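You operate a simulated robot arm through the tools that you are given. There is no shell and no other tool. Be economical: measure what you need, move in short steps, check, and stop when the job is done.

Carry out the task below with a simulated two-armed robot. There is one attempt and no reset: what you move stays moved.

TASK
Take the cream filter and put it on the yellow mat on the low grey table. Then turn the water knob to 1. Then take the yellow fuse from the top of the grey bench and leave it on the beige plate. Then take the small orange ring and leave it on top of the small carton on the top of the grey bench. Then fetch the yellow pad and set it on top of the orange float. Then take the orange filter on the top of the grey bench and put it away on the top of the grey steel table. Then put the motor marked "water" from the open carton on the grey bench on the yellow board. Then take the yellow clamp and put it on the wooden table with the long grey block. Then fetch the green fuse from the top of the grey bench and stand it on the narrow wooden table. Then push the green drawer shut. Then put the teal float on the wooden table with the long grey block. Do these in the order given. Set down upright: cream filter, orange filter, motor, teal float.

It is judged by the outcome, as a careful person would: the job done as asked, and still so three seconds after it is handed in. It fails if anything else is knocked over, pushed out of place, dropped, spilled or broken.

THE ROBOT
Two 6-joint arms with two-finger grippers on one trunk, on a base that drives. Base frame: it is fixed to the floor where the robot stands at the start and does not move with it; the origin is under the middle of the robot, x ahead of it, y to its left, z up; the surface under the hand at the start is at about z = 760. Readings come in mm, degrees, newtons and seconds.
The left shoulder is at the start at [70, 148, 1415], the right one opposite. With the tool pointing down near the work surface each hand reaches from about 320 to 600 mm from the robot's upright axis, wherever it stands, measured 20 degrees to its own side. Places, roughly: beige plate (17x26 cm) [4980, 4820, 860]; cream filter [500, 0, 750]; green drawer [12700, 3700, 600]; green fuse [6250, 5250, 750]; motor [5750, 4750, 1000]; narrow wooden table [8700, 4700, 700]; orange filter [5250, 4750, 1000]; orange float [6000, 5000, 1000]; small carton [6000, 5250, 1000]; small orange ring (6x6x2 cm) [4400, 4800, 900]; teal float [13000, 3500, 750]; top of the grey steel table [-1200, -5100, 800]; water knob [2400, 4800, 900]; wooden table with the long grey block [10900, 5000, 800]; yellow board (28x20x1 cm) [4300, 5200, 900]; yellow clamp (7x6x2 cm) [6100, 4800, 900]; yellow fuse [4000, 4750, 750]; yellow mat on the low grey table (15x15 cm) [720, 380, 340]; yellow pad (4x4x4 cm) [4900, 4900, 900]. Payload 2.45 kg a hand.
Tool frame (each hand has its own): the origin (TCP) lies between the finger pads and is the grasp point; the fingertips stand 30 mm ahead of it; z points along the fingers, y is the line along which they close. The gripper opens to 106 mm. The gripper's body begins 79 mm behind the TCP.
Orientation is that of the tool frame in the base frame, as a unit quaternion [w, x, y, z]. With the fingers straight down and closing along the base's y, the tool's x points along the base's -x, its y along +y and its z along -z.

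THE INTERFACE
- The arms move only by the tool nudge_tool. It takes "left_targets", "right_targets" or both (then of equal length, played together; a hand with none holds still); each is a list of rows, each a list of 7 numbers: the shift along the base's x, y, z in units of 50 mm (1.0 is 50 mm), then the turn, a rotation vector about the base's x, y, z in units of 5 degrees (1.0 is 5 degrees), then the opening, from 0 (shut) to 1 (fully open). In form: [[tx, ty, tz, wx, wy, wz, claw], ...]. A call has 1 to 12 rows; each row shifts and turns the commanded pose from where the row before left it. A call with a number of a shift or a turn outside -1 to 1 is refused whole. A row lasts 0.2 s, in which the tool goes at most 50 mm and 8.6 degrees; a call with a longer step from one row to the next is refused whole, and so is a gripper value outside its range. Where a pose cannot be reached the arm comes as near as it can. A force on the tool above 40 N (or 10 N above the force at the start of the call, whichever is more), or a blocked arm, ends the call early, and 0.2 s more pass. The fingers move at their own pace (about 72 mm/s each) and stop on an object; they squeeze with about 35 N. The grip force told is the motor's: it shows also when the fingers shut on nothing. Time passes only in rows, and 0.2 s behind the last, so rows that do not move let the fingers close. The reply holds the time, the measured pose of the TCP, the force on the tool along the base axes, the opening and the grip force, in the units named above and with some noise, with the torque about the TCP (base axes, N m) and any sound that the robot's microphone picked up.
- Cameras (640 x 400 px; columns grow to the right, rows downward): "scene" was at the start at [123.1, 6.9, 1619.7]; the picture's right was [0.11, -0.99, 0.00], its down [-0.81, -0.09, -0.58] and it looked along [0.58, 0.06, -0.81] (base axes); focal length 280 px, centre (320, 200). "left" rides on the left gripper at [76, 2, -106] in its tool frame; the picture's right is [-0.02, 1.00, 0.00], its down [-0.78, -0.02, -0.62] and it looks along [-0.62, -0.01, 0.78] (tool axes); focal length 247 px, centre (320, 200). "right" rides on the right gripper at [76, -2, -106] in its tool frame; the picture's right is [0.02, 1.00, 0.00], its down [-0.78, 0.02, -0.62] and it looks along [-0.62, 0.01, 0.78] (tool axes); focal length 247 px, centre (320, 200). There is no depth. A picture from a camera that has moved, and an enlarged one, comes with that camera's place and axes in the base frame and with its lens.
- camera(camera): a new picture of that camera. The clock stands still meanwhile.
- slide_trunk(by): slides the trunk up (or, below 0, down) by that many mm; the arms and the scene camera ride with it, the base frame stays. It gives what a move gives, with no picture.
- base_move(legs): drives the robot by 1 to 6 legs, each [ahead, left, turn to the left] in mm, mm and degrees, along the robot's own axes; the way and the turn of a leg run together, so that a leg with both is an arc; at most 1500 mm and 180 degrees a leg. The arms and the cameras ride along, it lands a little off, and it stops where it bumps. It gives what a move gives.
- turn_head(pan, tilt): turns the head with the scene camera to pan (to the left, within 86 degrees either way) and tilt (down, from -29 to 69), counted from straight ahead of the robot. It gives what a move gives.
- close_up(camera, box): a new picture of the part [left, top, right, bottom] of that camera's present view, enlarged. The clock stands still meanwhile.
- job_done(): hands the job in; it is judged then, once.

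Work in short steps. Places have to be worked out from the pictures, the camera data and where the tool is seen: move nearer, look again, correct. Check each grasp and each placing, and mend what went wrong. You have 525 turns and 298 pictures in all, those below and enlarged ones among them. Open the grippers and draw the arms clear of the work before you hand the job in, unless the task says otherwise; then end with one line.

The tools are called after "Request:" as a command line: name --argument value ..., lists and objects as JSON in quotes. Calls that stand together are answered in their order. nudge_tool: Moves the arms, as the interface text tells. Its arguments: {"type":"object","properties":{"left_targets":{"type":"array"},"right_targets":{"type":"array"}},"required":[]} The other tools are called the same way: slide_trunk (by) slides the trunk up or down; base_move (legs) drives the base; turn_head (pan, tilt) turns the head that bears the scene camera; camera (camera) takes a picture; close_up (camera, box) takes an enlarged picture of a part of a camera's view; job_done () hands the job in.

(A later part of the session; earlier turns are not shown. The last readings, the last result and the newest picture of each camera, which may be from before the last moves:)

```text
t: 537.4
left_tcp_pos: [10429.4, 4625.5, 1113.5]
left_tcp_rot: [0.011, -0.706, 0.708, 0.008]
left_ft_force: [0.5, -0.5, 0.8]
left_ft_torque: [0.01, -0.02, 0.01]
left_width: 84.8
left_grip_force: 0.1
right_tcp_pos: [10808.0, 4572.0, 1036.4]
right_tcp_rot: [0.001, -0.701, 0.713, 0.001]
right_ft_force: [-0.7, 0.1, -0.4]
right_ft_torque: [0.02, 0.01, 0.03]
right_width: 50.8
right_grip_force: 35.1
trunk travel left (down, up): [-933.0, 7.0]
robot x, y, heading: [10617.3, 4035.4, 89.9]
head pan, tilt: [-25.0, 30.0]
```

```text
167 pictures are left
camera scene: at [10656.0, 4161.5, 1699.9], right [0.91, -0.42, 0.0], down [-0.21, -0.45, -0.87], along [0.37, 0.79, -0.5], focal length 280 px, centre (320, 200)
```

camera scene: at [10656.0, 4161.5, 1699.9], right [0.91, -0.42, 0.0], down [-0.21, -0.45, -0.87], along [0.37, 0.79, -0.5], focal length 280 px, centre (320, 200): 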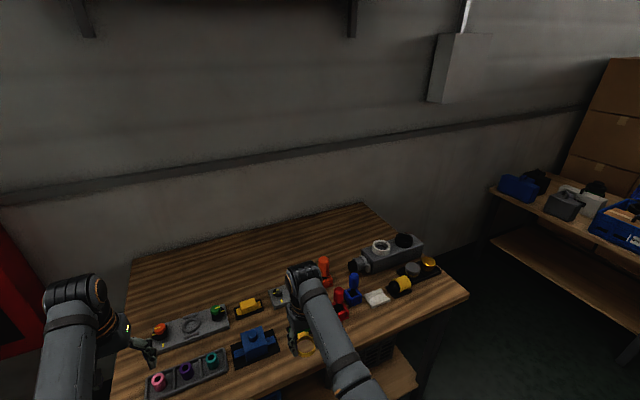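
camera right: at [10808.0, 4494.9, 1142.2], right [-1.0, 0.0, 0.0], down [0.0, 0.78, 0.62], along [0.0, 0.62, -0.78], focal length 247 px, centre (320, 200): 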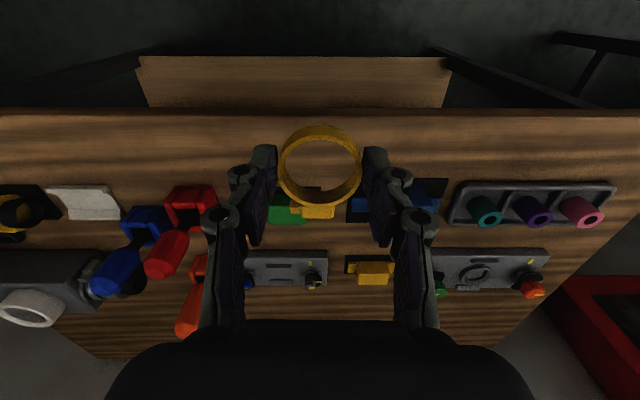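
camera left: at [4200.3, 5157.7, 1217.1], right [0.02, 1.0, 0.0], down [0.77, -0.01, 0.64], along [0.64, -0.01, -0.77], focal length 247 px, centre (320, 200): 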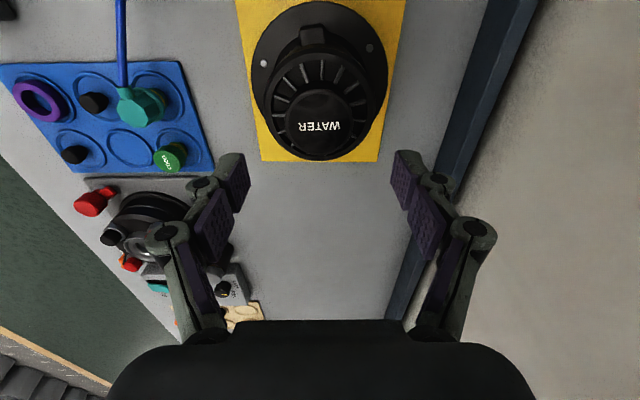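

The clear strip is y 4595–4705. I step forward 68 mm and lower.

Request:
base_move --legs '[[68, 0, 0]]'

Request:
nudge_tool --right_targets '[[0, 0, -0.6, 0, 0, 0, 0.2], [0, 0, -0.8, 0, 0, 0, 0.2], [0, 0, -0.6, 0, 0, 0, 0.2], [0, 0, 0, 0, 0, 0, 0.2]]'

Request:
camera --camera "right"

```text
t: 538.4
left_tcp_pos: [10432.3, 4686.2, 1117.3]
left_tcp_rot: [0.013, -0.706, 0.708, 0.01]
left_ft_force: [0.1, -0.9, 0.7]
left_ft_torque: [0.09, -0.04, 0.03]
left_width: 84.8
left_grip_force: 0.0
right_tcp_pos: [10808.7, 4630.5, 1039.3]
right_tcp_rot: [0.003, -0.7, 0.715, 0.003]
right_ft_force: [0.0, 0.7, 0.8]
right_ft_torque: [0.09, -0.04, 0.03]
right_width: 50.9
right_grip_force: 35.3
trunk travel left (down, up): [-933.0, 7.0]
robot x, y, heading: [10619.2, 4097.1, 89.8]
head pan, tilt: [-25.0, 30.0]
```

```text
t: 539.4
left_tcp_pos: [10431.8, 4693.9, 1111.6]
left_tcp_rot: [0.01, -0.705, 0.709, 0.007]
left_ft_force: [0.2, 0.4, -0.5]
left_ft_torque: [0.02, 0.01, 0.03]
left_width: 85.0
left_grip_force: 0.1
right_tcp_pos: [10810.1, 4641.1, 934.5]
right_tcp_rot: [0.0, -0.7, 0.714, 0.001]
right_ft_force: [0.5, 0.2, 0.1]
right_ft_torque: [0.0, -0.05, 0.01]
right_width: 51.3
right_grip_force: 34.9
trunk travel left (down, up): [-933.0, 7.0]
robot x, y, heading: [10619.6, 4095.1, 89.9]
head pan, tilt: [-25.0, 30.0]
```

```text
166 pictures are left
camera right: at [10809.9, 4563.5, 1039.7], right [-1.0, 0.0, 0.0], down [0.0, 0.78, 0.62], along [0.0, 0.62, -0.78], focal length 247 px, centre (320, 200)
```

right: 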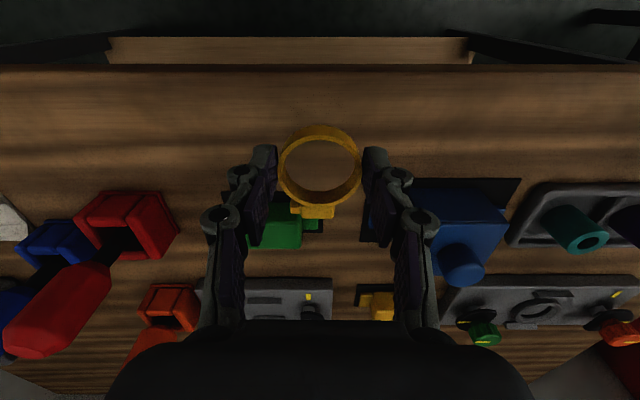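

Request:
nudge_tool --right_targets '[[0, -0.14, -0.4, 0, 0, 0, 0.2], [0, 0, -0.3, 0, 0, 0, 0.2], [0, 0, -0.1, 0, 0, 0, 0.2], [0, 0, -0.08, 0, 0, 0, 0.2], [0, 0, 0, 0, 0, 0, 0.2]]'

```text
t: 540.6
left_tcp_pos: [10430.9, 4694.4, 1114.1]
left_tcp_rot: [0.011, -0.706, 0.709, 0.007]
left_ft_force: [-0.1, -0.4, 0.6]
left_ft_torque: [0.01, 0.0, -0.01]
left_width: 84.6
left_grip_force: 0.0
right_tcp_pos: [10809.5, 4632.8, 890.1]
right_tcp_rot: [0.0, -0.699, 0.715, 0.001]
right_ft_force: [0.4, -0.1, -1.0]
right_ft_torque: [0.02, 0.0, 0.02]
right_width: 51.1
right_grip_force: 35.2
trunk travel left (down, up): [-933.0, 7.0]
robot x, y, heading: [10617.2, 4098.3, 89.9]
head pan, tilt: [-25.0, 30.0]
```

Request:
nudge_tool --right_targets '[[0, 0, -0.06, 0, 0, 0, 0.2], [0, 0, -0.06, 0, 0, 0, 0.2], [0, 0, -0.06, 0, 0, 0, 0.2], [0, 0, 0, 0, 0, 0, 0.2]]'

```text
t: 541.6
left_tcp_pos: [10430.4, 4692.2, 1113.4]
left_tcp_rot: [0.011, -0.705, 0.709, 0.008]
left_ft_force: [-0.3, 1.0, 0.0]
left_ft_torque: [0.0, 0.07, -0.02]
left_width: 84.8
left_grip_force: 0.0
right_tcp_pos: [10809.8, 4632.1, 883.8]
right_tcp_rot: [0.002, -0.699, 0.715, 0.002]
right_ft_force: [0.8, 0.9, 13.9]
right_ft_torque: [-0.18, 0.1, 0.0]
right_width: 51.1
right_grip_force: 34.7
trunk travel left (down, up): [-933.0, 7.0]
robot x, y, heading: [10620.6, 4099.2, 89.5]
head pan, tilt: [-25.0, 30.0]
```

Contact. I ease up, open and rise.

Request:
nudge_tool --right_targets '[[0, 0, 0.05, 0, 0, 0, 0.2], [0, 0, 0, 0, 0, 0, 0.68], [0, 0, 0, 0, 0, 0, 0.68], [0, 0, 0.4, 0, 0, 0, 0.68], [0, 0, 0.8, 0, 0, 0, 0.68], [0, 0, 0.8, 0, 0, 0, 0.68], [0, 0, 0.8, 0, 0, 0, 0.68]]'

Request:
camera --camera "right"

```text
t: 543.2
left_tcp_pos: [10431.4, 4694.5, 1113.0]
left_tcp_rot: [0.01, -0.705, 0.709, 0.008]
left_ft_force: [0.4, -0.4, 0.8]
left_ft_torque: [0.01, 0.05, -0.02]
left_width: 84.9
left_grip_force: 0.1
right_tcp_pos: [10811.4, 4633.1, 1026.6]
right_tcp_rot: [0.0, -0.699, 0.715, 0.001]
right_ft_force: [0.0, 0.4, -0.4]
right_ft_torque: [0.02, 0.01, -0.03]
right_width: 72.1
right_grip_force: 0.0
trunk travel left (down, up): [-933.0, 7.0]
robot x, y, heading: [10617.3, 4099.5, 89.7]
head pan, tilt: [-25.0, 30.0]
```

```text
165 pictures are left
camera right: at [10811.0, 4556.6, 1132.2], right [-1.0, 0.0, 0.0], down [0.0, 0.78, 0.62], along [0.0, 0.62, -0.78], focal length 247 px, centre (320, 200)
```

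right: 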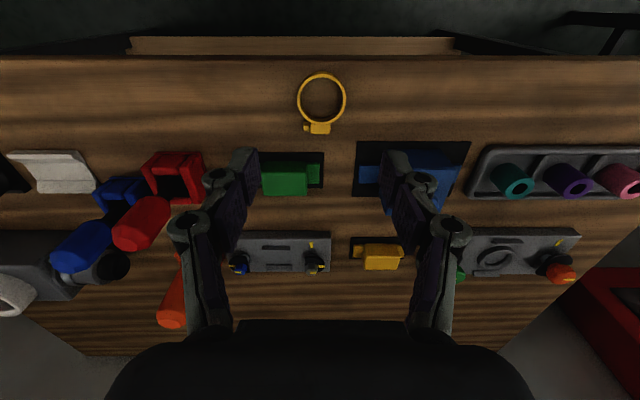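

Clamp is placed. Now the green fuse back at the grey bench's right end: I drive back and rotate the right hand -90° so it closes across the fuse's thin side.

Request:
base_move --legs '[[-500, 0, 0], [0, 1320, 0], [0, 1320, 0], [0, 1280, 0]]'

Request:
nudge_tool --right_targets '[[0, 0, 0, 0, 0, -1, 0.5], [0, 0, 0, 0, 0, -1, 0.5], [0, 0, 0, 0, 0, -1, 0.5], [0, 0, 0, 0, 0, -1, 0.5], [0, 0, 0, 0, 0, -1, 0.5], [0, 0, 0, 0, 0, -1, 0.5], [0, 0, 0, 0, 0, -1, 0.5], [0, 0, 0, 0, 0, -1, 0.5], [0, 0, 0, 0, 0, -1, 0.5]]'

Request:
nudge_tool --right_targets '[[0, 0, 0, 0, 0, -1, 0.5], [0, 0, 0, 0, 0, -1, 0.5], [0, 0, 0, 0, 0, -1, 0.5], [0, 0, 0, 0, 0, -1, 0.5], [0, 0, 0, 0, 0, -1, 0.5], [0, 0, 0, 0, 0, -1, 0.5], [0, 0, 0, 0, 0, -1, 0.5], [0, 0, 0, 0, 0, -1, 0.5], [0, 0, 0, 0, 0, -1, 0.5]]'

```text
t: 564.6
left_tcp_pos: [6554.4, 4199.7, 1113.8]
left_tcp_rot: [0.011, -0.692, 0.722, 0.008]
left_ft_force: [0.1, 0.0, 0.8]
left_ft_torque: [0.02, 0.03, 0.02]
left_width: 84.7
left_grip_force: 0.0
right_tcp_pos: [6931.3, 4125.9, 1024.6]
right_tcp_rot: [0.0, -0.686, 0.727, 0.001]
right_ft_force: [-0.1, 0.2, -0.8]
right_ft_torque: [0.0, -0.03, 0.05]
right_width: 72.1
right_grip_force: 0.0
trunk travel left (down, up): [-933.0, 7.0]
robot x, y, heading: [6718.9, 3601.6, 87.7]
head pan, tilt: [-25.0, 30.0]
```

```text
t: 566.6
left_tcp_pos: [6552.7, 4199.7, 1113.9]
left_tcp_rot: [0.011, -0.693, 0.721, 0.008]
left_ft_force: [-0.1, -0.3, 0.6]
left_ft_torque: [-0.01, 0.01, 0.0]
left_width: 84.6
left_grip_force: 0.1
right_tcp_pos: [6930.7, 4125.9, 1025.6]
right_tcp_rot: [0.0, -0.354, 0.935, 0.001]
right_ft_force: [0.5, -1.1, -1.2]
right_ft_torque: [0.02, 0.01, 0.01]
right_width: 53.0
right_grip_force: 0.0
trunk travel left (down, up): [-933.0, 7.0]
robot x, y, heading: [6719.3, 3597.8, 87.9]
head pan, tilt: [-25.0, 30.0]
```

```text
t: 568.6
left_tcp_pos: [6553.6, 4200.8, 1112.4]
left_tcp_rot: [0.01, -0.693, 0.721, 0.007]
left_ft_force: [-0.4, -0.2, 0.5]
left_ft_torque: [0.0, 0.01, 0.01]
left_width: 84.8
left_grip_force: 0.1
right_tcp_pos: [6931.5, 4127.5, 1024.9]
right_tcp_rot: [0.002, 0.03, 1.0, 0.0]
right_ft_force: [-0.2, 0.1, 0.1]
right_ft_torque: [0.02, -0.01, 0.06]
right_width: 52.8
right_grip_force: 0.1
trunk travel left (down, up): [-933.0, 7.0]
robot x, y, heading: [6718.0, 3596.4, 88.1]
head pan, tilt: [-25.0, 30.0]
```

Request:
base_move --legs '[[0, 0, 92], [-60, -1440, 0]]'

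Request:
turn_head --pan -15 --tilt 45

Request:
camera --camera "scene"

Request:
camera --camera "right"

```text
t: 579.6
left_tcp_pos: [6248.9, 4889.8, 1113.3]
left_tcp_rot: [-0.002, 0.999, -0.035, -0.013]
left_ft_force: [-0.1, 0.9, 0.3]
left_ft_torque: [-0.02, 0.01, -0.02]
left_width: 84.9
left_grip_force: 0.0
right_tcp_pos: [6332.6, 5266.9, 1024.5]
right_tcp_rot: [0.001, -0.676, 0.737, 0.0]
right_ft_force: [0.6, -0.6, 0.2]
right_ft_torque: [0.0, -0.01, 0.0]
right_width: 53.0
right_grip_force: 0.0
trunk travel left (down, up): [-933.0, 7.0]
robot x, y, heading: [6849.4, 5040.7, 176.1]
head pan, tilt: [-25.0, 30.0]
```

```text
t: 580.4
left_tcp_pos: [6248.4, 4891.0, 1113.1]
left_tcp_rot: [-0.002, 0.999, -0.034, -0.013]
left_ft_force: [0.0, -0.4, -0.4]
left_ft_torque: [0.02, 0.02, -0.01]
left_width: 84.9
left_grip_force: 0.0
right_tcp_pos: [6332.2, 5266.6, 1025.5]
right_tcp_rot: [0.001, -0.676, 0.737, 0.0]
right_ft_force: [0.2, 0.2, -0.8]
right_ft_torque: [0.0, -0.02, 0.04]
right_width: 53.1
right_grip_force: 0.1
trunk travel left (down, up): [-933.0, 7.0]
robot x, y, heading: [6851.7, 5041.5, 176.5]
head pan, tilt: [-15.0, 45.0]
```

```text
164 pictures are left
camera scene: at [6727.6, 5068.7, 1677.1], right [0.32, 0.95, 0.0], down [0.67, -0.23, -0.71], along [-0.67, 0.23, -0.71], focal length 280 px, centre (320, 200)
```

scene: 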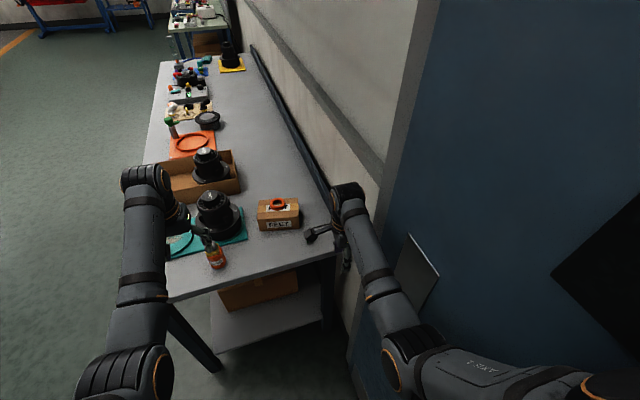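

```text
163 pictures are left
camera right: at [6327.1, 5190.4, 1131.2], right [-1.0, 0.06, 0.0], down [0.05, 0.78, 0.62], along [0.04, 0.62, -0.78], focal length 247 px, centre (320, 200)
```

right: 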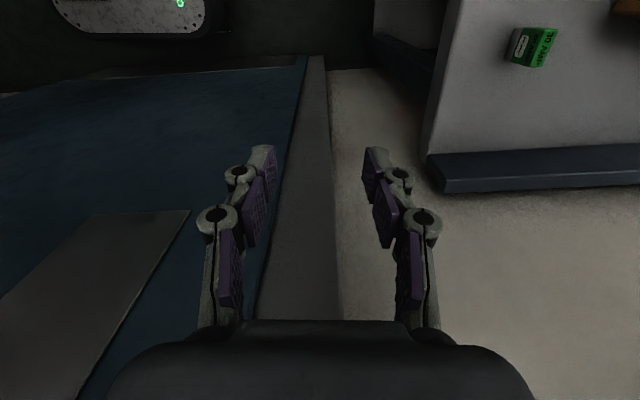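

The green fuse is at about (6144, 5231). I straighten the heading and drive forward 165 mm.

Request:
base_move --legs '[[0, 0, 3.5], [165, 0, 0]]'

Request:
camera --camera "right"

```text
t: 582.3
left_tcp_pos: [6091.4, 4857.1, 1115.1]
left_tcp_rot: [-0.001, 1.0, -0.004, -0.015]
left_ft_force: [1.4, -0.1, -0.2]
left_ft_torque: [0.0, 0.04, 0.01]
left_width: 84.9
left_grip_force: 0.2
right_tcp_pos: [6151.8, 5236.6, 1026.7]
right_tcp_rot: [0.0, -0.697, 0.717, 0.001]
right_ft_force: [0.9, -1.0, -0.3]
right_ft_torque: [-0.04, 0.02, -0.03]
right_width: 53.0
right_grip_force: 0.0
trunk travel left (down, up): [-933.0, 7.0]
robot x, y, heading: [6682.2, 5043.4, 179.6]
head pan, tilt: [-15.0, 45.0]
```

```text
162 pictures are left
camera right: at [6151.2, 5159.4, 1132.8], right [-1.0, 0.0, 0.0], down [0.0, 0.78, 0.62], along [0.0, 0.62, -0.78], focal length 247 px, centre (320, 200)
```

right: 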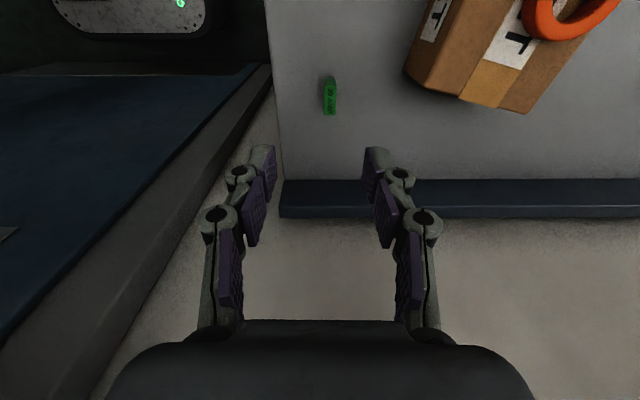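

Request:
nudge_tool --right_targets '[[-0.2, -0.12, -0.6, 0, 0, 0, 0.5], [0, 0, -0.8, 0, 0, 0, 0.5], [0, 0, -0.6, 0, 0, 0, 0.5], [0, 0, 0, 0, 0, 0, 0.5]]'

Request:
camera --camera "right"

```text
t: 583.3
left_tcp_pos: [6086.8, 4856.7, 1113.2]
left_tcp_rot: [-0.001, 1.0, -0.005, -0.013]
left_ft_force: [-0.6, 0.9, 0.2]
left_ft_torque: [0.01, -0.03, 0.03]
left_width: 84.9
left_grip_force: 0.1
right_tcp_pos: [6139.6, 5229.0, 923.6]
right_tcp_rot: [0.001, -0.698, 0.716, 0.0]
right_ft_force: [0.1, 0.7, 0.0]
right_ft_torque: [0.01, 0.01, 0.01]
right_width: 53.1
right_grip_force: 0.0
trunk travel left (down, up): [-933.0, 7.0]
robot x, y, heading: [6682.1, 5042.5, 179.8]
head pan, tilt: [-15.0, 45.0]
```

```text
161 pictures are left
camera right: at [6139.2, 5152.9, 1029.9], right [-1.0, 0.0, 0.0], down [0.0, 0.78, 0.62], along [0.0, 0.62, -0.78], focal length 247 px, centre (320, 200)
```

right: 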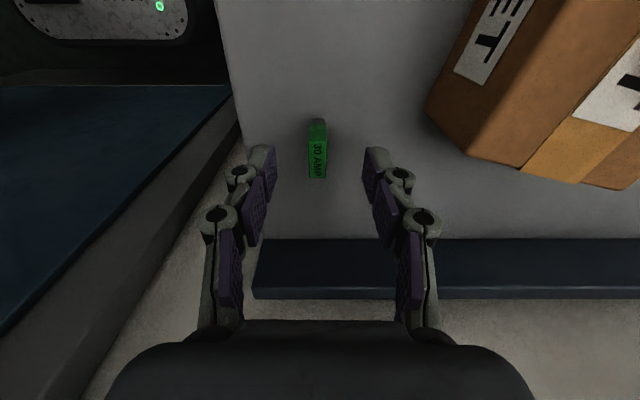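

Request:
nudge_tool --right_targets '[[0.02, 0.06, -0.3, 0, 0, 0, 0.4], [0, 0, -0.33, 0, 0, 0, 0.4], [0, 0, 0, 0, 0, 0, 0.05], [0, 0, 0, 0, 0, 0, 0.05], [0, 0, 0, 0, 0, 0, 0.05]]'

Request:
camera --camera "right"

```text
t: 584.5
left_tcp_pos: [6087.8, 4857.1, 1113.5]
left_tcp_rot: [-0.001, 1.0, -0.005, -0.013]
left_ft_force: [-0.5, 0.3, -0.6]
left_ft_torque: [0.0, -0.01, 0.0]
left_width: 84.8
left_grip_force: 0.1
right_tcp_pos: [6139.0, 5233.5, 893.8]
right_tcp_rot: [0.0, -0.698, 0.717, 0.001]
right_ft_force: [-0.3, -0.6, -0.1]
right_ft_torque: [-0.02, 0.01, 0.03]
right_width: 10.5
right_grip_force: 35.3
trunk travel left (down, up): [-933.0, 7.0]
robot x, y, heading: [6685.1, 5040.4, 179.6]
head pan, tilt: [-15.0, 45.0]
```

```text
160 pictures are left
camera right: at [6138.5, 5156.7, 999.5], right [-1.0, 0.0, 0.0], down [0.0, 0.78, 0.62], along [0.0, 0.62, -0.78], focal length 247 px, centre (320, 200)
```

right: 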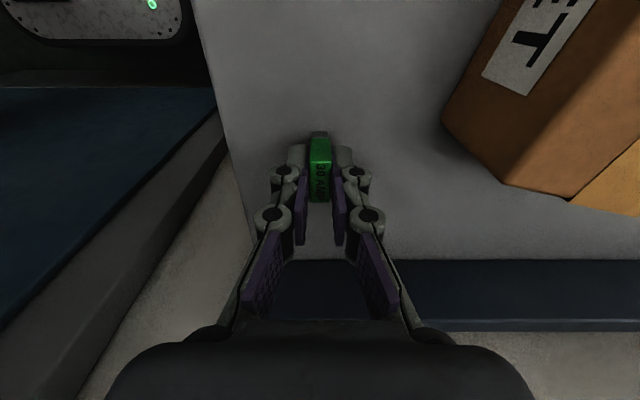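

Fuse held. I lift, back out and drive to the narrow wooden table.

Request:
nudge_tool --right_targets '[[0, 0, 0.7, 0, 0, 0, 0.05], [0, 0, 0.8, 0, 0, 0, 0.05], [0, 0, 0.8, 0, 0, 0, 0.05], [0, 0, 0.5, 0, 0, 0, 0.05]]'

Request:
base_move --legs '[[-220, 0, 0], [0, 1400, 0], [0, 0, -90], [0, -800, 0], [0, -500, 0]]'

Request:
turn_head --pan -20 --tilt 30

Request:
camera --camera "scene"

```text
t: 585.5
left_tcp_pos: [6087.2, 4855.8, 1113.6]
left_tcp_rot: [-0.001, 1.0, -0.004, -0.014]
left_ft_force: [0.9, 0.5, 0.5]
left_ft_torque: [-0.05, -0.02, -0.02]
left_width: 84.8
left_grip_force: 0.1
right_tcp_pos: [6139.5, 5229.4, 1034.6]
right_tcp_rot: [0.0, -0.698, 0.716, 0.001]
right_ft_force: [1.3, -0.5, -0.3]
right_ft_torque: [-0.01, 0.03, -0.01]
right_width: 10.7
right_grip_force: 35.2
trunk travel left (down, up): [-933.0, 7.0]
robot x, y, heading: [6684.1, 5044.1, 179.7]
head pan, tilt: [-15.0, 45.0]
```

```text
t: 603.9
left_tcp_pos: [8002.8, 4411.0, 1112.6]
left_tcp_rot: [-0.011, 0.748, -0.664, -0.008]
left_ft_force: [1.2, 0.6, 0.2]
left_ft_torque: [0.0, -0.01, 0.01]
left_width: 84.7
left_grip_force: 0.1
right_tcp_pos: [8380.3, 4406.9, 1034.7]
right_tcp_rot: [0.002, -0.051, 0.999, 0.0]
right_ft_force: [-0.7, -0.4, 0.5]
right_ft_torque: [0.01, -0.04, -0.05]
right_width: 10.5
right_grip_force: 35.0
trunk travel left (down, up): [-933.0, 7.0]
robot x, y, heading: [8260.8, 3843.4, 97.2]
head pan, tilt: [-15.0, 45.0]
```

```text
t: 604.6
left_tcp_pos: [8002.3, 4411.7, 1112.7]
left_tcp_rot: [-0.01, 0.747, -0.665, -0.008]
left_ft_force: [1.0, 0.2, 0.3]
left_ft_torque: [0.03, 0.01, -0.02]
left_width: 84.6
left_grip_force: 0.0
right_tcp_pos: [8380.6, 4406.4, 1034.0]
right_tcp_rot: [0.001, -0.05, 0.999, 0.0]
right_ft_force: [0.7, 0.4, -0.3]
right_ft_torque: [0.01, 0.0, 0.0]
right_width: 10.6
right_grip_force: 35.2
trunk travel left (down, up): [-933.0, 7.0]
robot x, y, heading: [8257.2, 3839.7, 96.9]
head pan, tilt: [-20.0, 30.0]
```

```text
159 pictures are left
camera scene: at [8276.6, 3980.7, 1699.6], right [0.97, -0.23, 0.0], down [-0.11, -0.49, -0.87], along [0.2, 0.84, -0.5], focal length 280 px, centre (320, 200)
```

scene: 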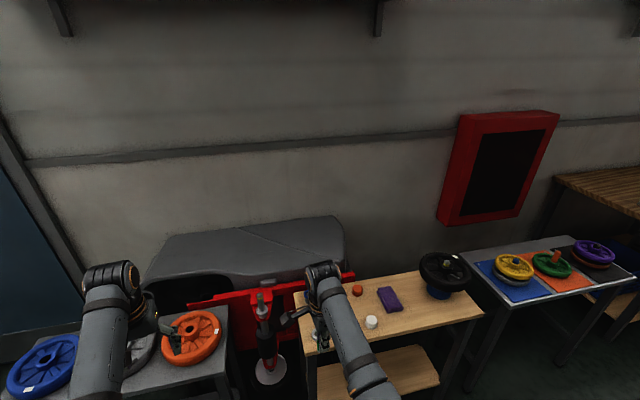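

The narrow table is lower (z ≈ 650). I straighten, move right, lower the trunk 250 mm and look again.

Request:
base_move --legs '[[0, 0, -7], [0, -450, 0]]'

Request:
slide_trunk --by -250

Request:
turn_head --pan -10 --tilt 40

Request:
camera --camera "scene"

Request:
camera --camera "right"

```text
t: 607.9
left_tcp_pos: [8518.2, 4437.9, 1113.5]
left_tcp_rot: [-0.009, 0.708, -0.706, -0.009]
left_ft_force: [-0.6, 0.6, 0.5]
left_ft_torque: [0.0, -0.04, 0.05]
left_width: 84.6
left_grip_force: 0.1
right_tcp_pos: [8892.4, 4390.5, 1035.0]
right_tcp_rot: [0.002, 0.007, 1.0, -0.001]
right_ft_force: [-0.2, 0.4, 0.3]
right_ft_torque: [0.01, -0.02, -0.01]
right_width: 10.6
right_grip_force: 35.0
trunk travel left (down, up): [-933.0, 7.0]
robot x, y, heading: [8710.8, 3844.8, 90.3]
head pan, tilt: [-20.0, 30.0]
```

```text
t: 610.5
left_tcp_pos: [8518.2, 4437.7, 862.0]
left_tcp_rot: [-0.01, 0.708, -0.706, -0.008]
left_ft_force: [1.2, 0.1, -0.1]
left_ft_torque: [0.03, -0.02, -0.01]
left_width: 84.8
left_grip_force: 0.1
right_tcp_pos: [8894.2, 4389.4, 785.3]
right_tcp_rot: [0.001, 0.007, 1.0, 0.001]
right_ft_force: [0.2, 0.3, 0.0]
right_ft_torque: [0.0, -0.03, 0.01]
right_width: 10.5
right_grip_force: 35.0
trunk travel left (down, up): [-683.0, 257.0]
robot x, y, heading: [8708.7, 3842.7, 90.4]
head pan, tilt: [-20.0, 30.0]
```

```text
t: 611.2
left_tcp_pos: [8519.2, 4437.7, 863.6]
left_tcp_rot: [-0.011, 0.708, -0.706, -0.009]
left_ft_force: [-0.2, -0.1, 0.2]
left_ft_torque: [-0.01, 0.04, 0.02]
left_width: 84.6
left_grip_force: 0.0
right_tcp_pos: [8893.9, 4389.7, 783.5]
right_tcp_rot: [0.001, 0.006, 1.0, 0.0]
right_ft_force: [0.4, -0.4, -0.3]
right_ft_torque: [-0.02, 0.01, -0.01]
right_width: 10.7
right_grip_force: 35.3
trunk travel left (down, up): [-683.0, 257.0]
robot x, y, heading: [8710.7, 3844.5, 90.1]
head pan, tilt: [-10.0, 40.0]
```

```text
158 pictures are left
camera scene: at [8724.4, 3977.2, 1434.4], right [0.99, -0.17, 0.0], down [-0.11, -0.63, -0.77], along [0.13, 0.76, -0.64], focal length 280 px, centre (320, 200)
```

scene: 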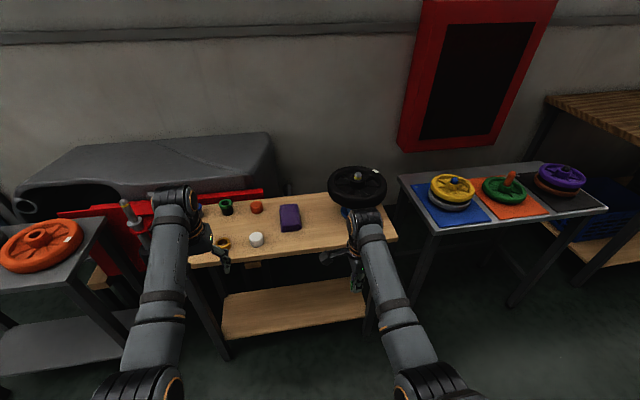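

```text
157 pictures are left
camera right: at [8816.9, 4389.4, 890.4], right [-0.01, 1.0, 0.0], down [0.78, 0.01, 0.62], along [0.62, 0.0, -0.78], focal length 247 px, centre (320, 200)
```

right: 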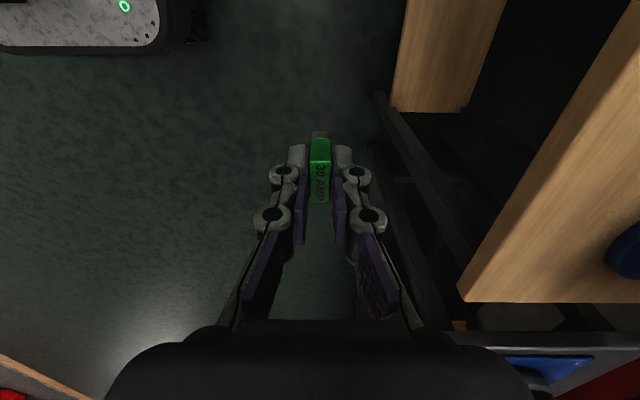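

Better triangulation gives table z ≈ 748, front edge y ≈ 4545. I raise the trunk 100 mm and go to a free spot at (8800, 4600).

Request:
slide_trunk --by 100

Request:
base_move --legs '[[0, 94, 0], [205, 0, 0]]'

Request:
camera --camera "right"

Request:
camera --camera "scene"

```text
t: 612.5
left_tcp_pos: [8519.8, 4438.4, 963.2]
left_tcp_rot: [-0.011, 0.709, -0.705, -0.008]
left_ft_force: [-0.4, 0.2, 0.5]
left_ft_torque: [0.01, 0.01, 0.01]
left_width: 84.9
left_grip_force: 0.0
right_tcp_pos: [8894.5, 4390.2, 884.4]
right_tcp_rot: [0.002, 0.007, 1.0, 0.0]
right_ft_force: [0.0, -0.6, -0.3]
right_ft_torque: [-0.05, -0.01, 0.01]
right_width: 10.1
right_grip_force: 35.4
trunk travel left (down, up): [-783.0, 157.0]
robot x, y, heading: [8713.0, 3843.1, 90.3]
head pan, tilt: [-10.0, 40.0]
```

```text
t: 614.9
left_tcp_pos: [8419.6, 4637.5, 963.8]
left_tcp_rot: [-0.01, 0.711, -0.703, -0.008]
left_ft_force: [0.4, 0.1, 0.5]
left_ft_torque: [0.04, 0.04, -0.02]
left_width: 85.0
left_grip_force: 0.1
right_tcp_pos: [8793.8, 4592.7, 885.0]
right_tcp_rot: [0.001, 0.002, 1.0, 0.0]
right_ft_force: [-0.5, -0.8, 0.4]
right_ft_torque: [0.0, -0.04, 0.0]
right_width: 10.6
right_grip_force: 35.1
trunk travel left (down, up): [-783.0, 157.0]
robot x, y, heading: [8613.8, 4048.0, 90.9]
head pan, tilt: [-10.0, 40.0]
```

```text
156 pictures are left
camera right: at [8717.4, 4591.6, 990.9], right [-0.02, 1.0, 0.0], down [0.78, 0.01, 0.62], along [0.62, 0.01, -0.78], focal length 247 px, centre (320, 200)
```

right: 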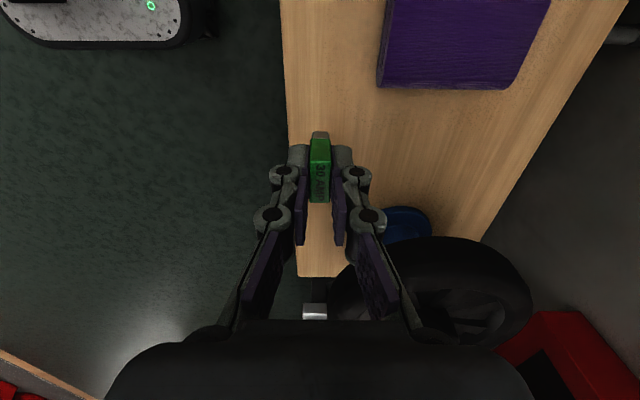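

```text
155 pictures are left
camera scene: at [8628.6, 4178.1, 1534.5], right [0.99, -0.16, 0.0], down [-0.1, -0.63, -0.77], along [0.12, 0.76, -0.64], focal length 280 px, centre (320, 200)
```

scene: 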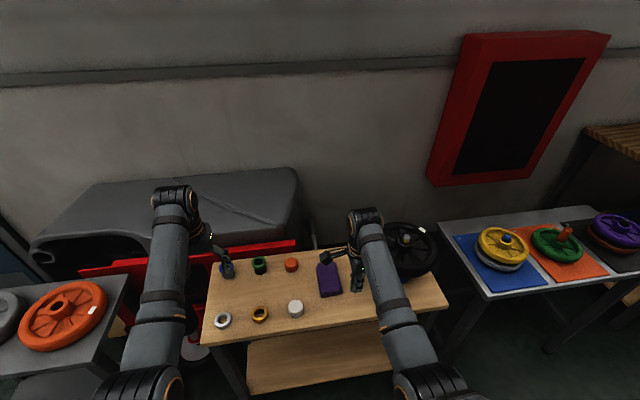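

I move 19 mm further in and lower.

Request:
nudge_tool --right_targets '[[0.08, 0.38, -0.5, 0, 0, 0, 0.05], [0, 0, -0.5, 0, 0, 0, 0.05], [0, 0, -0.5, 0, 0, 0, 0.05], [0, 0, 0, 0, 0, 0, 0.05]]'

Request:
camera --camera "right"

```text
t: 615.9
left_tcp_pos: [8418.8, 4636.4, 962.7]
left_tcp_rot: [-0.01, 0.712, -0.703, -0.008]
left_ft_force: [0.8, 0.7, 0.5]
left_ft_torque: [0.02, 0.03, 0.02]
left_width: 84.7
left_grip_force: 0.1
right_tcp_pos: [8799.5, 4612.0, 808.8]
right_tcp_rot: [0.0, 0.002, 1.0, 0.0]
right_ft_force: [0.3, -1.6, -0.7]
right_ft_torque: [-0.02, 0.02, 0.02]
right_width: 10.4
right_grip_force: 35.5
trunk travel left (down, up): [-783.0, 157.0]
robot x, y, heading: [8615.5, 4046.7, 90.8]
head pan, tilt: [-10.0, 40.0]
```

```text
154 pictures are left
camera right: at [8722.6, 4610.5, 915.1], right [-0.02, 1.0, 0.0], down [0.78, 0.01, 0.62], along [0.62, 0.01, -0.78], focal length 247 px, centre (320, 200)
```

right: 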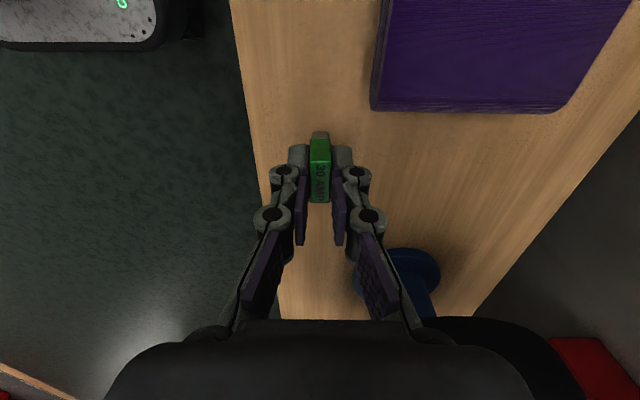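

Request:
nudge_tool --right_targets '[[0, 0, -0.1, 0, 0, 0, 0.05], [0, 0, -0.08, 0, 0, 0, 0.05], [0, 0, -0.06, 0, 0, 0, 0.05], [0, 0, -0.06, 0, 0, 0, 0.05], [0, 0, 0, 0, 0, 0, 0.05]]'

```text
t: 617.1
left_tcp_pos: [8419.6, 4636.9, 963.4]
left_tcp_rot: [-0.01, 0.711, -0.703, -0.008]
left_ft_force: [0.2, -0.7, 0.4]
left_ft_torque: [0.03, -0.01, -0.01]
left_width: 84.6
left_grip_force: 0.1
right_tcp_pos: [8798.6, 4612.8, 793.7]
right_tcp_rot: [0.001, 0.003, 1.0, 0.0]
right_ft_force: [0.7, 0.0, -0.9]
right_ft_torque: [0.01, -0.01, 0.03]
right_width: 10.5
right_grip_force: 35.0
trunk travel left (down, up): [-783.0, 157.0]
robot x, y, heading: [8614.4, 4047.9, 90.5]
head pan, tilt: [-10.0, 40.0]
```

Request:
nudge_tool --right_targets '[[0, 0, -0.06, 0, 0, 0, 0.05], [0, 0, -0.06, 0, 0, 0, 0.05], [0, 0, -0.06, 0, 0, 0, 0.05], [0, 0, 0, 0, 0, 0, 0.05]]'

```text
t: 618.1
left_tcp_pos: [8418.2, 4637.9, 963.4]
left_tcp_rot: [-0.01, 0.711, -0.703, -0.008]
left_ft_force: [-0.2, 0.5, -0.5]
left_ft_torque: [-0.03, 0.01, 0.01]
left_width: 84.7
left_grip_force: 0.0
right_tcp_pos: [8797.3, 4613.4, 784.7]
right_tcp_rot: [0.001, 0.001, 1.0, 0.0]
right_ft_force: [-1.1, -0.5, -0.1]
right_ft_torque: [-0.02, -0.02, 0.01]
right_width: 10.4
right_grip_force: 34.8
trunk travel left (down, up): [-783.0, 157.0]
robot x, y, heading: [8614.2, 4046.2, 90.8]
head pan, tilt: [-10.0, 40.0]
```

Request:
nudge_tool --right_targets '[[0, 0, -0.06, 0, 0, 0, 0.05], [0, 0, -0.06, 0, 0, 0, 0.05], [0, 0, -0.06, 0, 0, 0, 0.05], [0, 0, -0.06, 0, 0, 0, 0.05], [0, 0, 0, 0, 0, 0, 0.05]]'

```text
t: 619.1
left_tcp_pos: [8418.9, 4635.8, 964.3]
left_tcp_rot: [-0.012, 0.711, -0.703, -0.009]
left_ft_force: [-0.1, 0.6, -0.1]
left_ft_torque: [-0.01, 0.02, -0.02]
left_width: 84.8
left_grip_force: 0.0
right_tcp_pos: [8798.4, 4615.0, 779.4]
right_tcp_rot: [0.0, 0.002, 1.0, 0.005]
right_ft_force: [-0.7, -7.7, 21.5]
right_ft_torque: [-0.29, 0.01, -0.01]
right_width: 10.4
right_grip_force: 35.0
trunk travel left (down, up): [-783.0, 157.0]
robot x, y, heading: [8614.3, 4044.2, 90.6]
head pan, tilt: [-10.0, 40.0]
stopped in row 5 (right hand): the force on the tool passed its limit at 41 N (the readings are from after the stop); the commanded pose is now the measured one
```

Contact at 779. I ease up slightly, open and rise.

Request:
nudge_tool --right_targets '[[0, 0, 0.04, 0, 0, 0, 0.05], [0, 0, 0, 0, 0, 0, 0.05], [0, 0, 0, 0, 0, 0, 0.25], [0, 0, 0, 0, 0, 0, 0.3], [0, 0, 0.4, 0, 0, 0, 0.3], [0, 0, 0.8, 0, 0, 0, 0.3], [0, 0, 0.8, 0, 0, 0, 0.3]]'

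Request:
camera --camera "right"

```text
t: 620.7
left_tcp_pos: [8418.8, 4636.8, 962.2]
left_tcp_rot: [-0.01, 0.711, -0.703, -0.007]
left_ft_force: [-0.4, 0.2, 0.1]
left_ft_torque: [0.04, -0.01, 0.0]
left_width: 84.9
left_grip_force: 0.0
right_tcp_pos: [8800.6, 4615.4, 875.9]
right_tcp_rot: [0.0, 0.003, 1.0, 0.003]
right_ft_force: [-0.3, 0.4, 0.7]
right_ft_torque: [0.02, -0.01, -0.01]
right_width: 31.7
right_grip_force: 0.0
trunk travel left (down, up): [-783.0, 157.0]
robot x, y, heading: [8615.0, 4044.7, 90.7]
head pan, tilt: [-10.0, 40.0]
```

```text
153 pictures are left
camera right: at [8722.7, 4612.9, 982.2], right [-0.02, 1.0, 0.0], down [0.78, 0.01, 0.62], along [0.62, 0.01, -0.78], focal length 247 px, centre (320, 200)
```

right: 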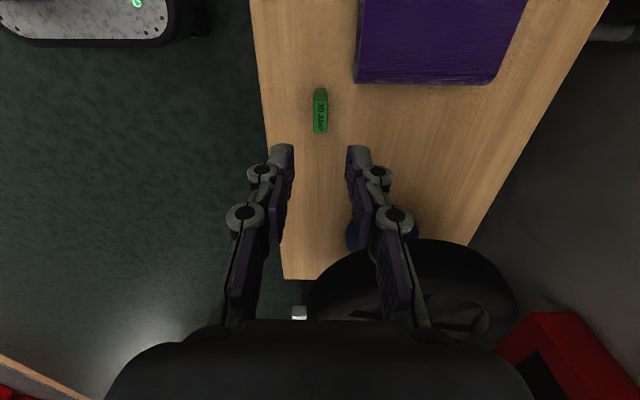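

The fuse stands on the narrow table. I raise the trunk, turn the hand back, and drive east to find the green drawer.

Request:
base_move --legs '[[-450, 0, 0], [0, -1300, 0], [0, -1000, 0]]'

Request:
slide_trunk --by 150

Request:
turn_head --pan -75 --tilt 25

Request:
camera --camera "scene"

```text
t: 634.4
left_tcp_pos: [10748.7, 4261.4, 963.7]
left_tcp_rot: [-0.011, 0.716, -0.698, -0.007]
left_ft_force: [0.3, 0.5, 0.2]
left_ft_torque: [0.01, 0.0, 0.01]
left_width: 84.5
left_grip_force: 0.0
right_tcp_pos: [11130.8, 4244.0, 875.6]
right_tcp_rot: [0.0, -0.005, 1.0, 0.002]
right_ft_force: [0.0, 0.3, -0.4]
right_ft_torque: [-0.01, -0.01, -0.02]
right_width: 31.9
right_grip_force: 0.1
trunk travel left (down, up): [-783.0, 157.0]
robot x, y, heading: [10955.6, 3676.3, 91.6]
head pan, tilt: [-10.0, 40.0]
```

```text
t: 636.2
left_tcp_pos: [10749.4, 4261.5, 1112.2]
left_tcp_rot: [-0.011, 0.716, -0.698, -0.008]
left_ft_force: [-0.7, 0.2, -0.3]
left_ft_torque: [-0.03, -0.02, 0.03]
left_width: 84.8
left_grip_force: 0.0
right_tcp_pos: [11130.3, 4245.5, 1026.1]
right_tcp_rot: [0.0, -0.005, 1.0, 0.002]
right_ft_force: [0.6, -0.8, 0.9]
right_ft_torque: [-0.03, -0.01, 0.02]
right_width: 31.5
right_grip_force: 0.1
trunk travel left (down, up): [-933.0, 7.0]
robot x, y, heading: [10954.4, 3674.4, 91.7]
head pan, tilt: [-10.0, 40.0]
```

```text
t: 637.5
left_tcp_pos: [10749.7, 4260.6, 1112.2]
left_tcp_rot: [-0.011, 0.716, -0.698, -0.008]
left_ft_force: [-0.4, -0.6, 0.4]
left_ft_torque: [-0.02, -0.05, -0.03]
left_width: 84.9
left_grip_force: 0.0
right_tcp_pos: [11130.5, 4243.9, 1025.7]
right_tcp_rot: [0.001, -0.006, 1.0, 0.003]
right_ft_force: [-0.2, -0.3, -0.5]
right_ft_torque: [0.01, -0.02, 0.03]
right_width: 31.7
right_grip_force: 0.1
trunk travel left (down, up): [-933.0, 7.0]
robot x, y, heading: [10959.2, 3672.1, 91.9]
head pan, tilt: [-75.0, 25.0]
```

```text
152 pictures are left
camera scene: at [11041.3, 3748.5, 1707.6], right [0.29, -0.96, 0.0], down [-0.4, -0.12, -0.91], along [0.87, 0.26, -0.42], focal length 280 px, centre (320, 200)
```

scene: 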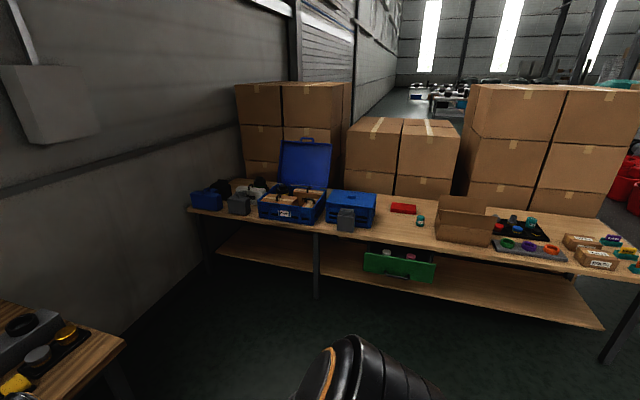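

Request:
close_up --camera "scene" --box '[320, 180, 500, 292]'

```text
3.56 times, centred on (410, 236) of scene
camera zoom: at [11041.3, 3748.5, 1707.6], right [0.29, -0.96, 0.0], down [-0.4, -0.12, -0.91], along [0.87, 0.26, -0.42], focal length 997 px, centre (0, 72)
```

zoom: 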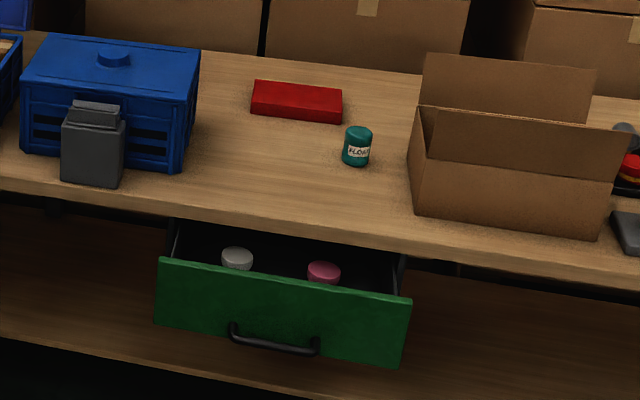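

The drawer is open toward -x under the long table, with pots inside; the teal float is above it. I turn to face +x, drive closer and look.

Request:
base_move --legs '[[0, 0, -92], [600, 0, 0]]'

Request:
turn_head --pan 0 --tilt 40

Request:
camera --camera "scene"

```text
t: 644.8
left_tcp_pos: [12146.4, 3855.8, 1113.2]
left_tcp_rot: [0.013, 0.004, 1.0, -0.001]
left_ft_force: [0.2, -0.5, 0.4]
left_ft_torque: [0.01, -0.01, 0.01]
left_width: 84.8
left_grip_force: 0.1
right_tcp_pos: [12117.3, 3474.2, 1027.0]
right_tcp_rot: [0.003, 0.716, 0.699, 0.002]
right_ft_force: [0.1, -0.5, 0.3]
right_ft_torque: [0.0, 0.0, 0.02]
right_width: 31.8
right_grip_force: 0.1
trunk travel left (down, up): [-933.0, 7.0]
robot x, y, heading: [11549.8, 3669.5, -0.4]
head pan, tilt: [-75.0, 25.0]
```

```text
t: 646.3
left_tcp_pos: [12147.0, 3854.7, 1113.3]
left_tcp_rot: [0.013, 0.003, 1.0, -0.002]
left_ft_force: [-0.1, 0.2, -1.0]
left_ft_torque: [-0.02, 0.03, 0.02]
left_width: 84.7
left_grip_force: 0.0
right_tcp_pos: [12118.2, 3475.1, 1026.0]
right_tcp_rot: [0.002, 0.716, 0.699, 0.002]
right_ft_force: [-0.1, -0.3, 0.2]
right_ft_torque: [-0.02, 0.0, -0.03]
right_width: 31.7
right_grip_force: 0.1
trunk travel left (down, up): [-933.0, 7.0]
robot x, y, heading: [11549.7, 3670.4, -0.3]
head pan, tilt: [0.0, 40.0]
```

```text
150 pictures are left
camera scene: at [11687.8, 3668.1, 1684.3], right [-0.01, -1.0, 0.0], down [-0.64, 0.0, -0.77], along [0.77, 0.0, -0.64], focal length 280 px, centre (320, 200)
```

scene: 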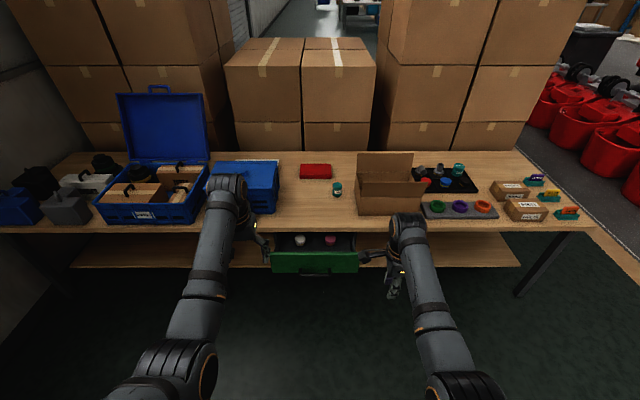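

Geometry: drawer front at x ≈ 12533, y 3481–3897, z 514–665; table edge x ≈ 12650. I'll push with the closed left gripper tilted forward. First I shift right, lower the trunk, and tilt the left tool 60° while raising the right hand.

Request:
base_move --legs '[[0, -170, 0]]'

Request:
slide_trunk --by -400

Request:
nudge_tool --left_targets '[[0.3, 0, 0, 0, -1, 0, 0], [0.3, 0, 0, 0, -1, 0, 0], [0.3, 0, 0, 0, -1, 0, 0], [0.3, 0, 0, 0, -1, 0, 0], [0.3, 0, 0, 0, -1, 0, 0], [0.3, 0, 0, 0, -1, 0, 0], [0.3, 0, 0, 0, -1, 0, 0], [0.3, 0, 0, 0, -1, 0, 0], [0.3, 0, 0, 0, -1, 0, 0], [0.3, 0, 0, 0, -1, 0, 0], [0.3, 0, 0, 0, -1, 0, 0], [0.3, 0, 0, 0, -1, 0, 0]]' --right_targets '[[-0.1, 0, 0.6, 0, 0, 1, 0.3], [-0.1, 0, 0.6, 0, 0, 1, 0.3], [-0.1, 0, 0.6, 0, 0, 1, 0.3], [-0.1, 0, 0.6, 0, 0, 1, 0.3], [-0.1, 0, 0.6, 0, 0, 1, 0.3], [-0.1, 0, 0.6, 0, 0, 1, 0.3], [-0.1, 0, 0.6, 0, 0, 1, 0.3], [-0.1, 0, 0.6, 0, 0, 1, 0.3], [-0.1, 0, 0.6, 0, 0, 1, 0.3], [-0.1, 0, 0.6, 0, 0, 1, 0.3], [-0.1, 0, 0.6, 0, 0, 1, 0.3], [-0.1, 0, 0.6, 0, 0, 1, 0.3]]'

Request:
camera --camera "scene"

```text
t: 647.8
left_tcp_pos: [12146.3, 3690.9, 1111.8]
left_tcp_rot: [0.013, 0.003, 1.0, -0.002]
left_ft_force: [1.2, 0.3, 0.1]
left_ft_torque: [-0.02, -0.02, 0.02]
left_width: 84.9
left_grip_force: 0.1
right_tcp_pos: [12116.6, 3310.3, 1027.2]
right_tcp_rot: [0.003, 0.715, 0.699, 0.0]
right_ft_force: [0.8, -0.2, 1.2]
right_ft_torque: [-0.01, -0.04, 0.01]
right_width: 31.8
right_grip_force: 0.1
trunk travel left (down, up): [-933.0, 7.0]
robot x, y, heading: [11550.9, 3502.1, 0.2]
head pan, tilt: [0.0, 40.0]
```

```text
t: 651.6
left_tcp_pos: [12146.6, 3687.5, 713.3]
left_tcp_rot: [0.013, 0.003, 1.0, -0.001]
left_ft_force: [-0.3, 0.2, 0.6]
left_ft_torque: [-0.05, 0.02, -0.01]
left_width: 85.0
left_grip_force: 0.1
right_tcp_pos: [12116.9, 3306.7, 626.2]
right_tcp_rot: [0.002, 0.715, 0.699, 0.001]
right_ft_force: [-0.3, 0.6, -0.6]
right_ft_torque: [-0.04, 0.01, 0.02]
right_width: 31.8
right_grip_force: 0.0
trunk travel left (down, up): [-533.0, 407.0]
robot x, y, heading: [11552.4, 3504.3, -0.4]
head pan, tilt: [0.0, 40.0]
```

```text
t: 654.2
left_tcp_pos: [12325.8, 3688.4, 713.9]
left_tcp_rot: [0.512, 0.003, 0.859, 0.001]
left_ft_force: [-0.1, -0.4, 0.6]
left_ft_torque: [0.01, 0.03, 0.04]
left_width: 0.0
left_grip_force: 28.5
right_tcp_pos: [12211.2, 3319.1, 866.9]
right_tcp_rot: [0.001, 0.269, 0.963, 0.002]
right_ft_force: [-0.3, 0.1, -0.7]
right_ft_torque: [0.02, -0.01, -0.01]
right_width: 31.7
right_grip_force: 0.1
right hand out of reach, approached as far as the arm can: row 4, 5, 6, 7, 8, 9, 10, 11, 12
trunk travel left (down, up): [-533.0, 407.0]
robot x, y, heading: [11552.4, 3502.4, -0.2]
head pan, tilt: [0.0, 40.0]
```

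```text
149 pictures are left
camera scene: at [11686.6, 3500.0, 1284.3], right [0.0, -1.0, 0.0], down [-0.64, 0.0, -0.77], along [0.77, 0.0, -0.64], focal length 280 px, centre (320, 200)
```

scene: 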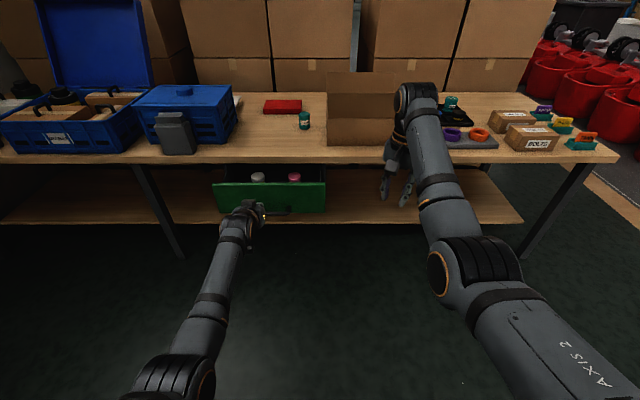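

Left tool is tilted and aligned with the drawer centre (y ≈ 3690). I lower it to the panel's height and drive forward to just short of contact.

Request:
nudge_tool --left_targets '[[0, 0, -0.9, 0, 0, 0, 0], [0, 0, -0.9, 0, 0, 0, 0], [0, 0, 0, 0, 0, 0, 0]]'

Request:
base_move --legs '[[150, 0, 0]]'

Request:
camera --camera "scene"

Request:
camera --camera "left"

```text
t: 655.0
left_tcp_pos: [12327.5, 3687.1, 625.9]
left_tcp_rot: [0.512, 0.003, 0.859, 0.0]
left_ft_force: [-0.3, -0.6, -0.4]
left_ft_torque: [0.01, 0.0, -0.02]
left_width: 0.0
left_grip_force: 28.4
right_tcp_pos: [12210.4, 3320.0, 868.1]
right_tcp_rot: [0.001, 0.269, 0.963, 0.003]
right_ft_force: [0.0, 0.8, -0.1]
right_ft_torque: [-0.01, -0.01, -0.01]
right_width: 31.6
right_grip_force: 0.2
trunk travel left (down, up): [-533.0, 407.0]
robot x, y, heading: [11547.4, 3500.0, -0.2]
head pan, tilt: [0.0, 40.0]
```

```text
t: 656.4
left_tcp_pos: [12480.6, 3687.0, 625.3]
left_tcp_rot: [0.511, 0.002, 0.86, 0.001]
left_ft_force: [0.3, -0.8, 0.6]
left_ft_torque: [-0.02, 0.0, 0.03]
left_width: 0.0
left_grip_force: 28.1
right_tcp_pos: [12364.9, 3318.9, 868.0]
right_tcp_rot: [0.0, 0.269, 0.963, 0.002]
right_ft_force: [0.7, 0.2, 0.2]
right_ft_torque: [0.02, 0.05, -0.01]
right_width: 31.7
right_grip_force: 0.2
trunk travel left (down, up): [-533.0, 407.0]
robot x, y, heading: [11702.2, 3502.4, -0.1]
head pan, tilt: [0.0, 40.0]
```

```text
148 pictures are left
camera scene: at [11841.2, 3499.3, 1284.2], right [0.0, -1.0, 0.0], down [-0.64, 0.0, -0.77], along [0.77, 0.0, -0.64], focal length 280 px, centre (320, 200)
```

scene: 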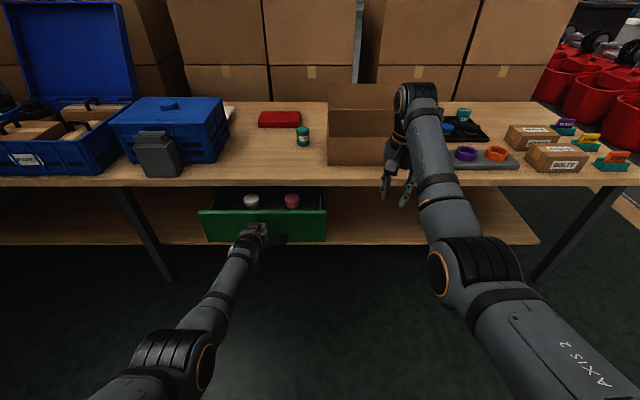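

```text
147 pictures are left
camera left: at [12350.1, 3689.4, 607.8], right [0.01, 1.0, 0.02], down [-0.17, -0.02, 0.98], along [0.99, -0.02, 0.17], focal length 247 px, centre (320, 200)
```

left: 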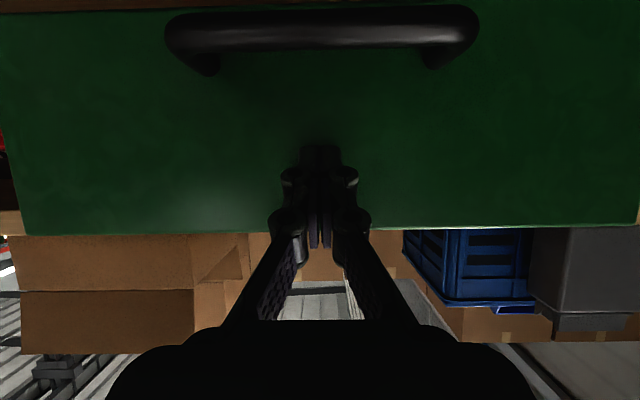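

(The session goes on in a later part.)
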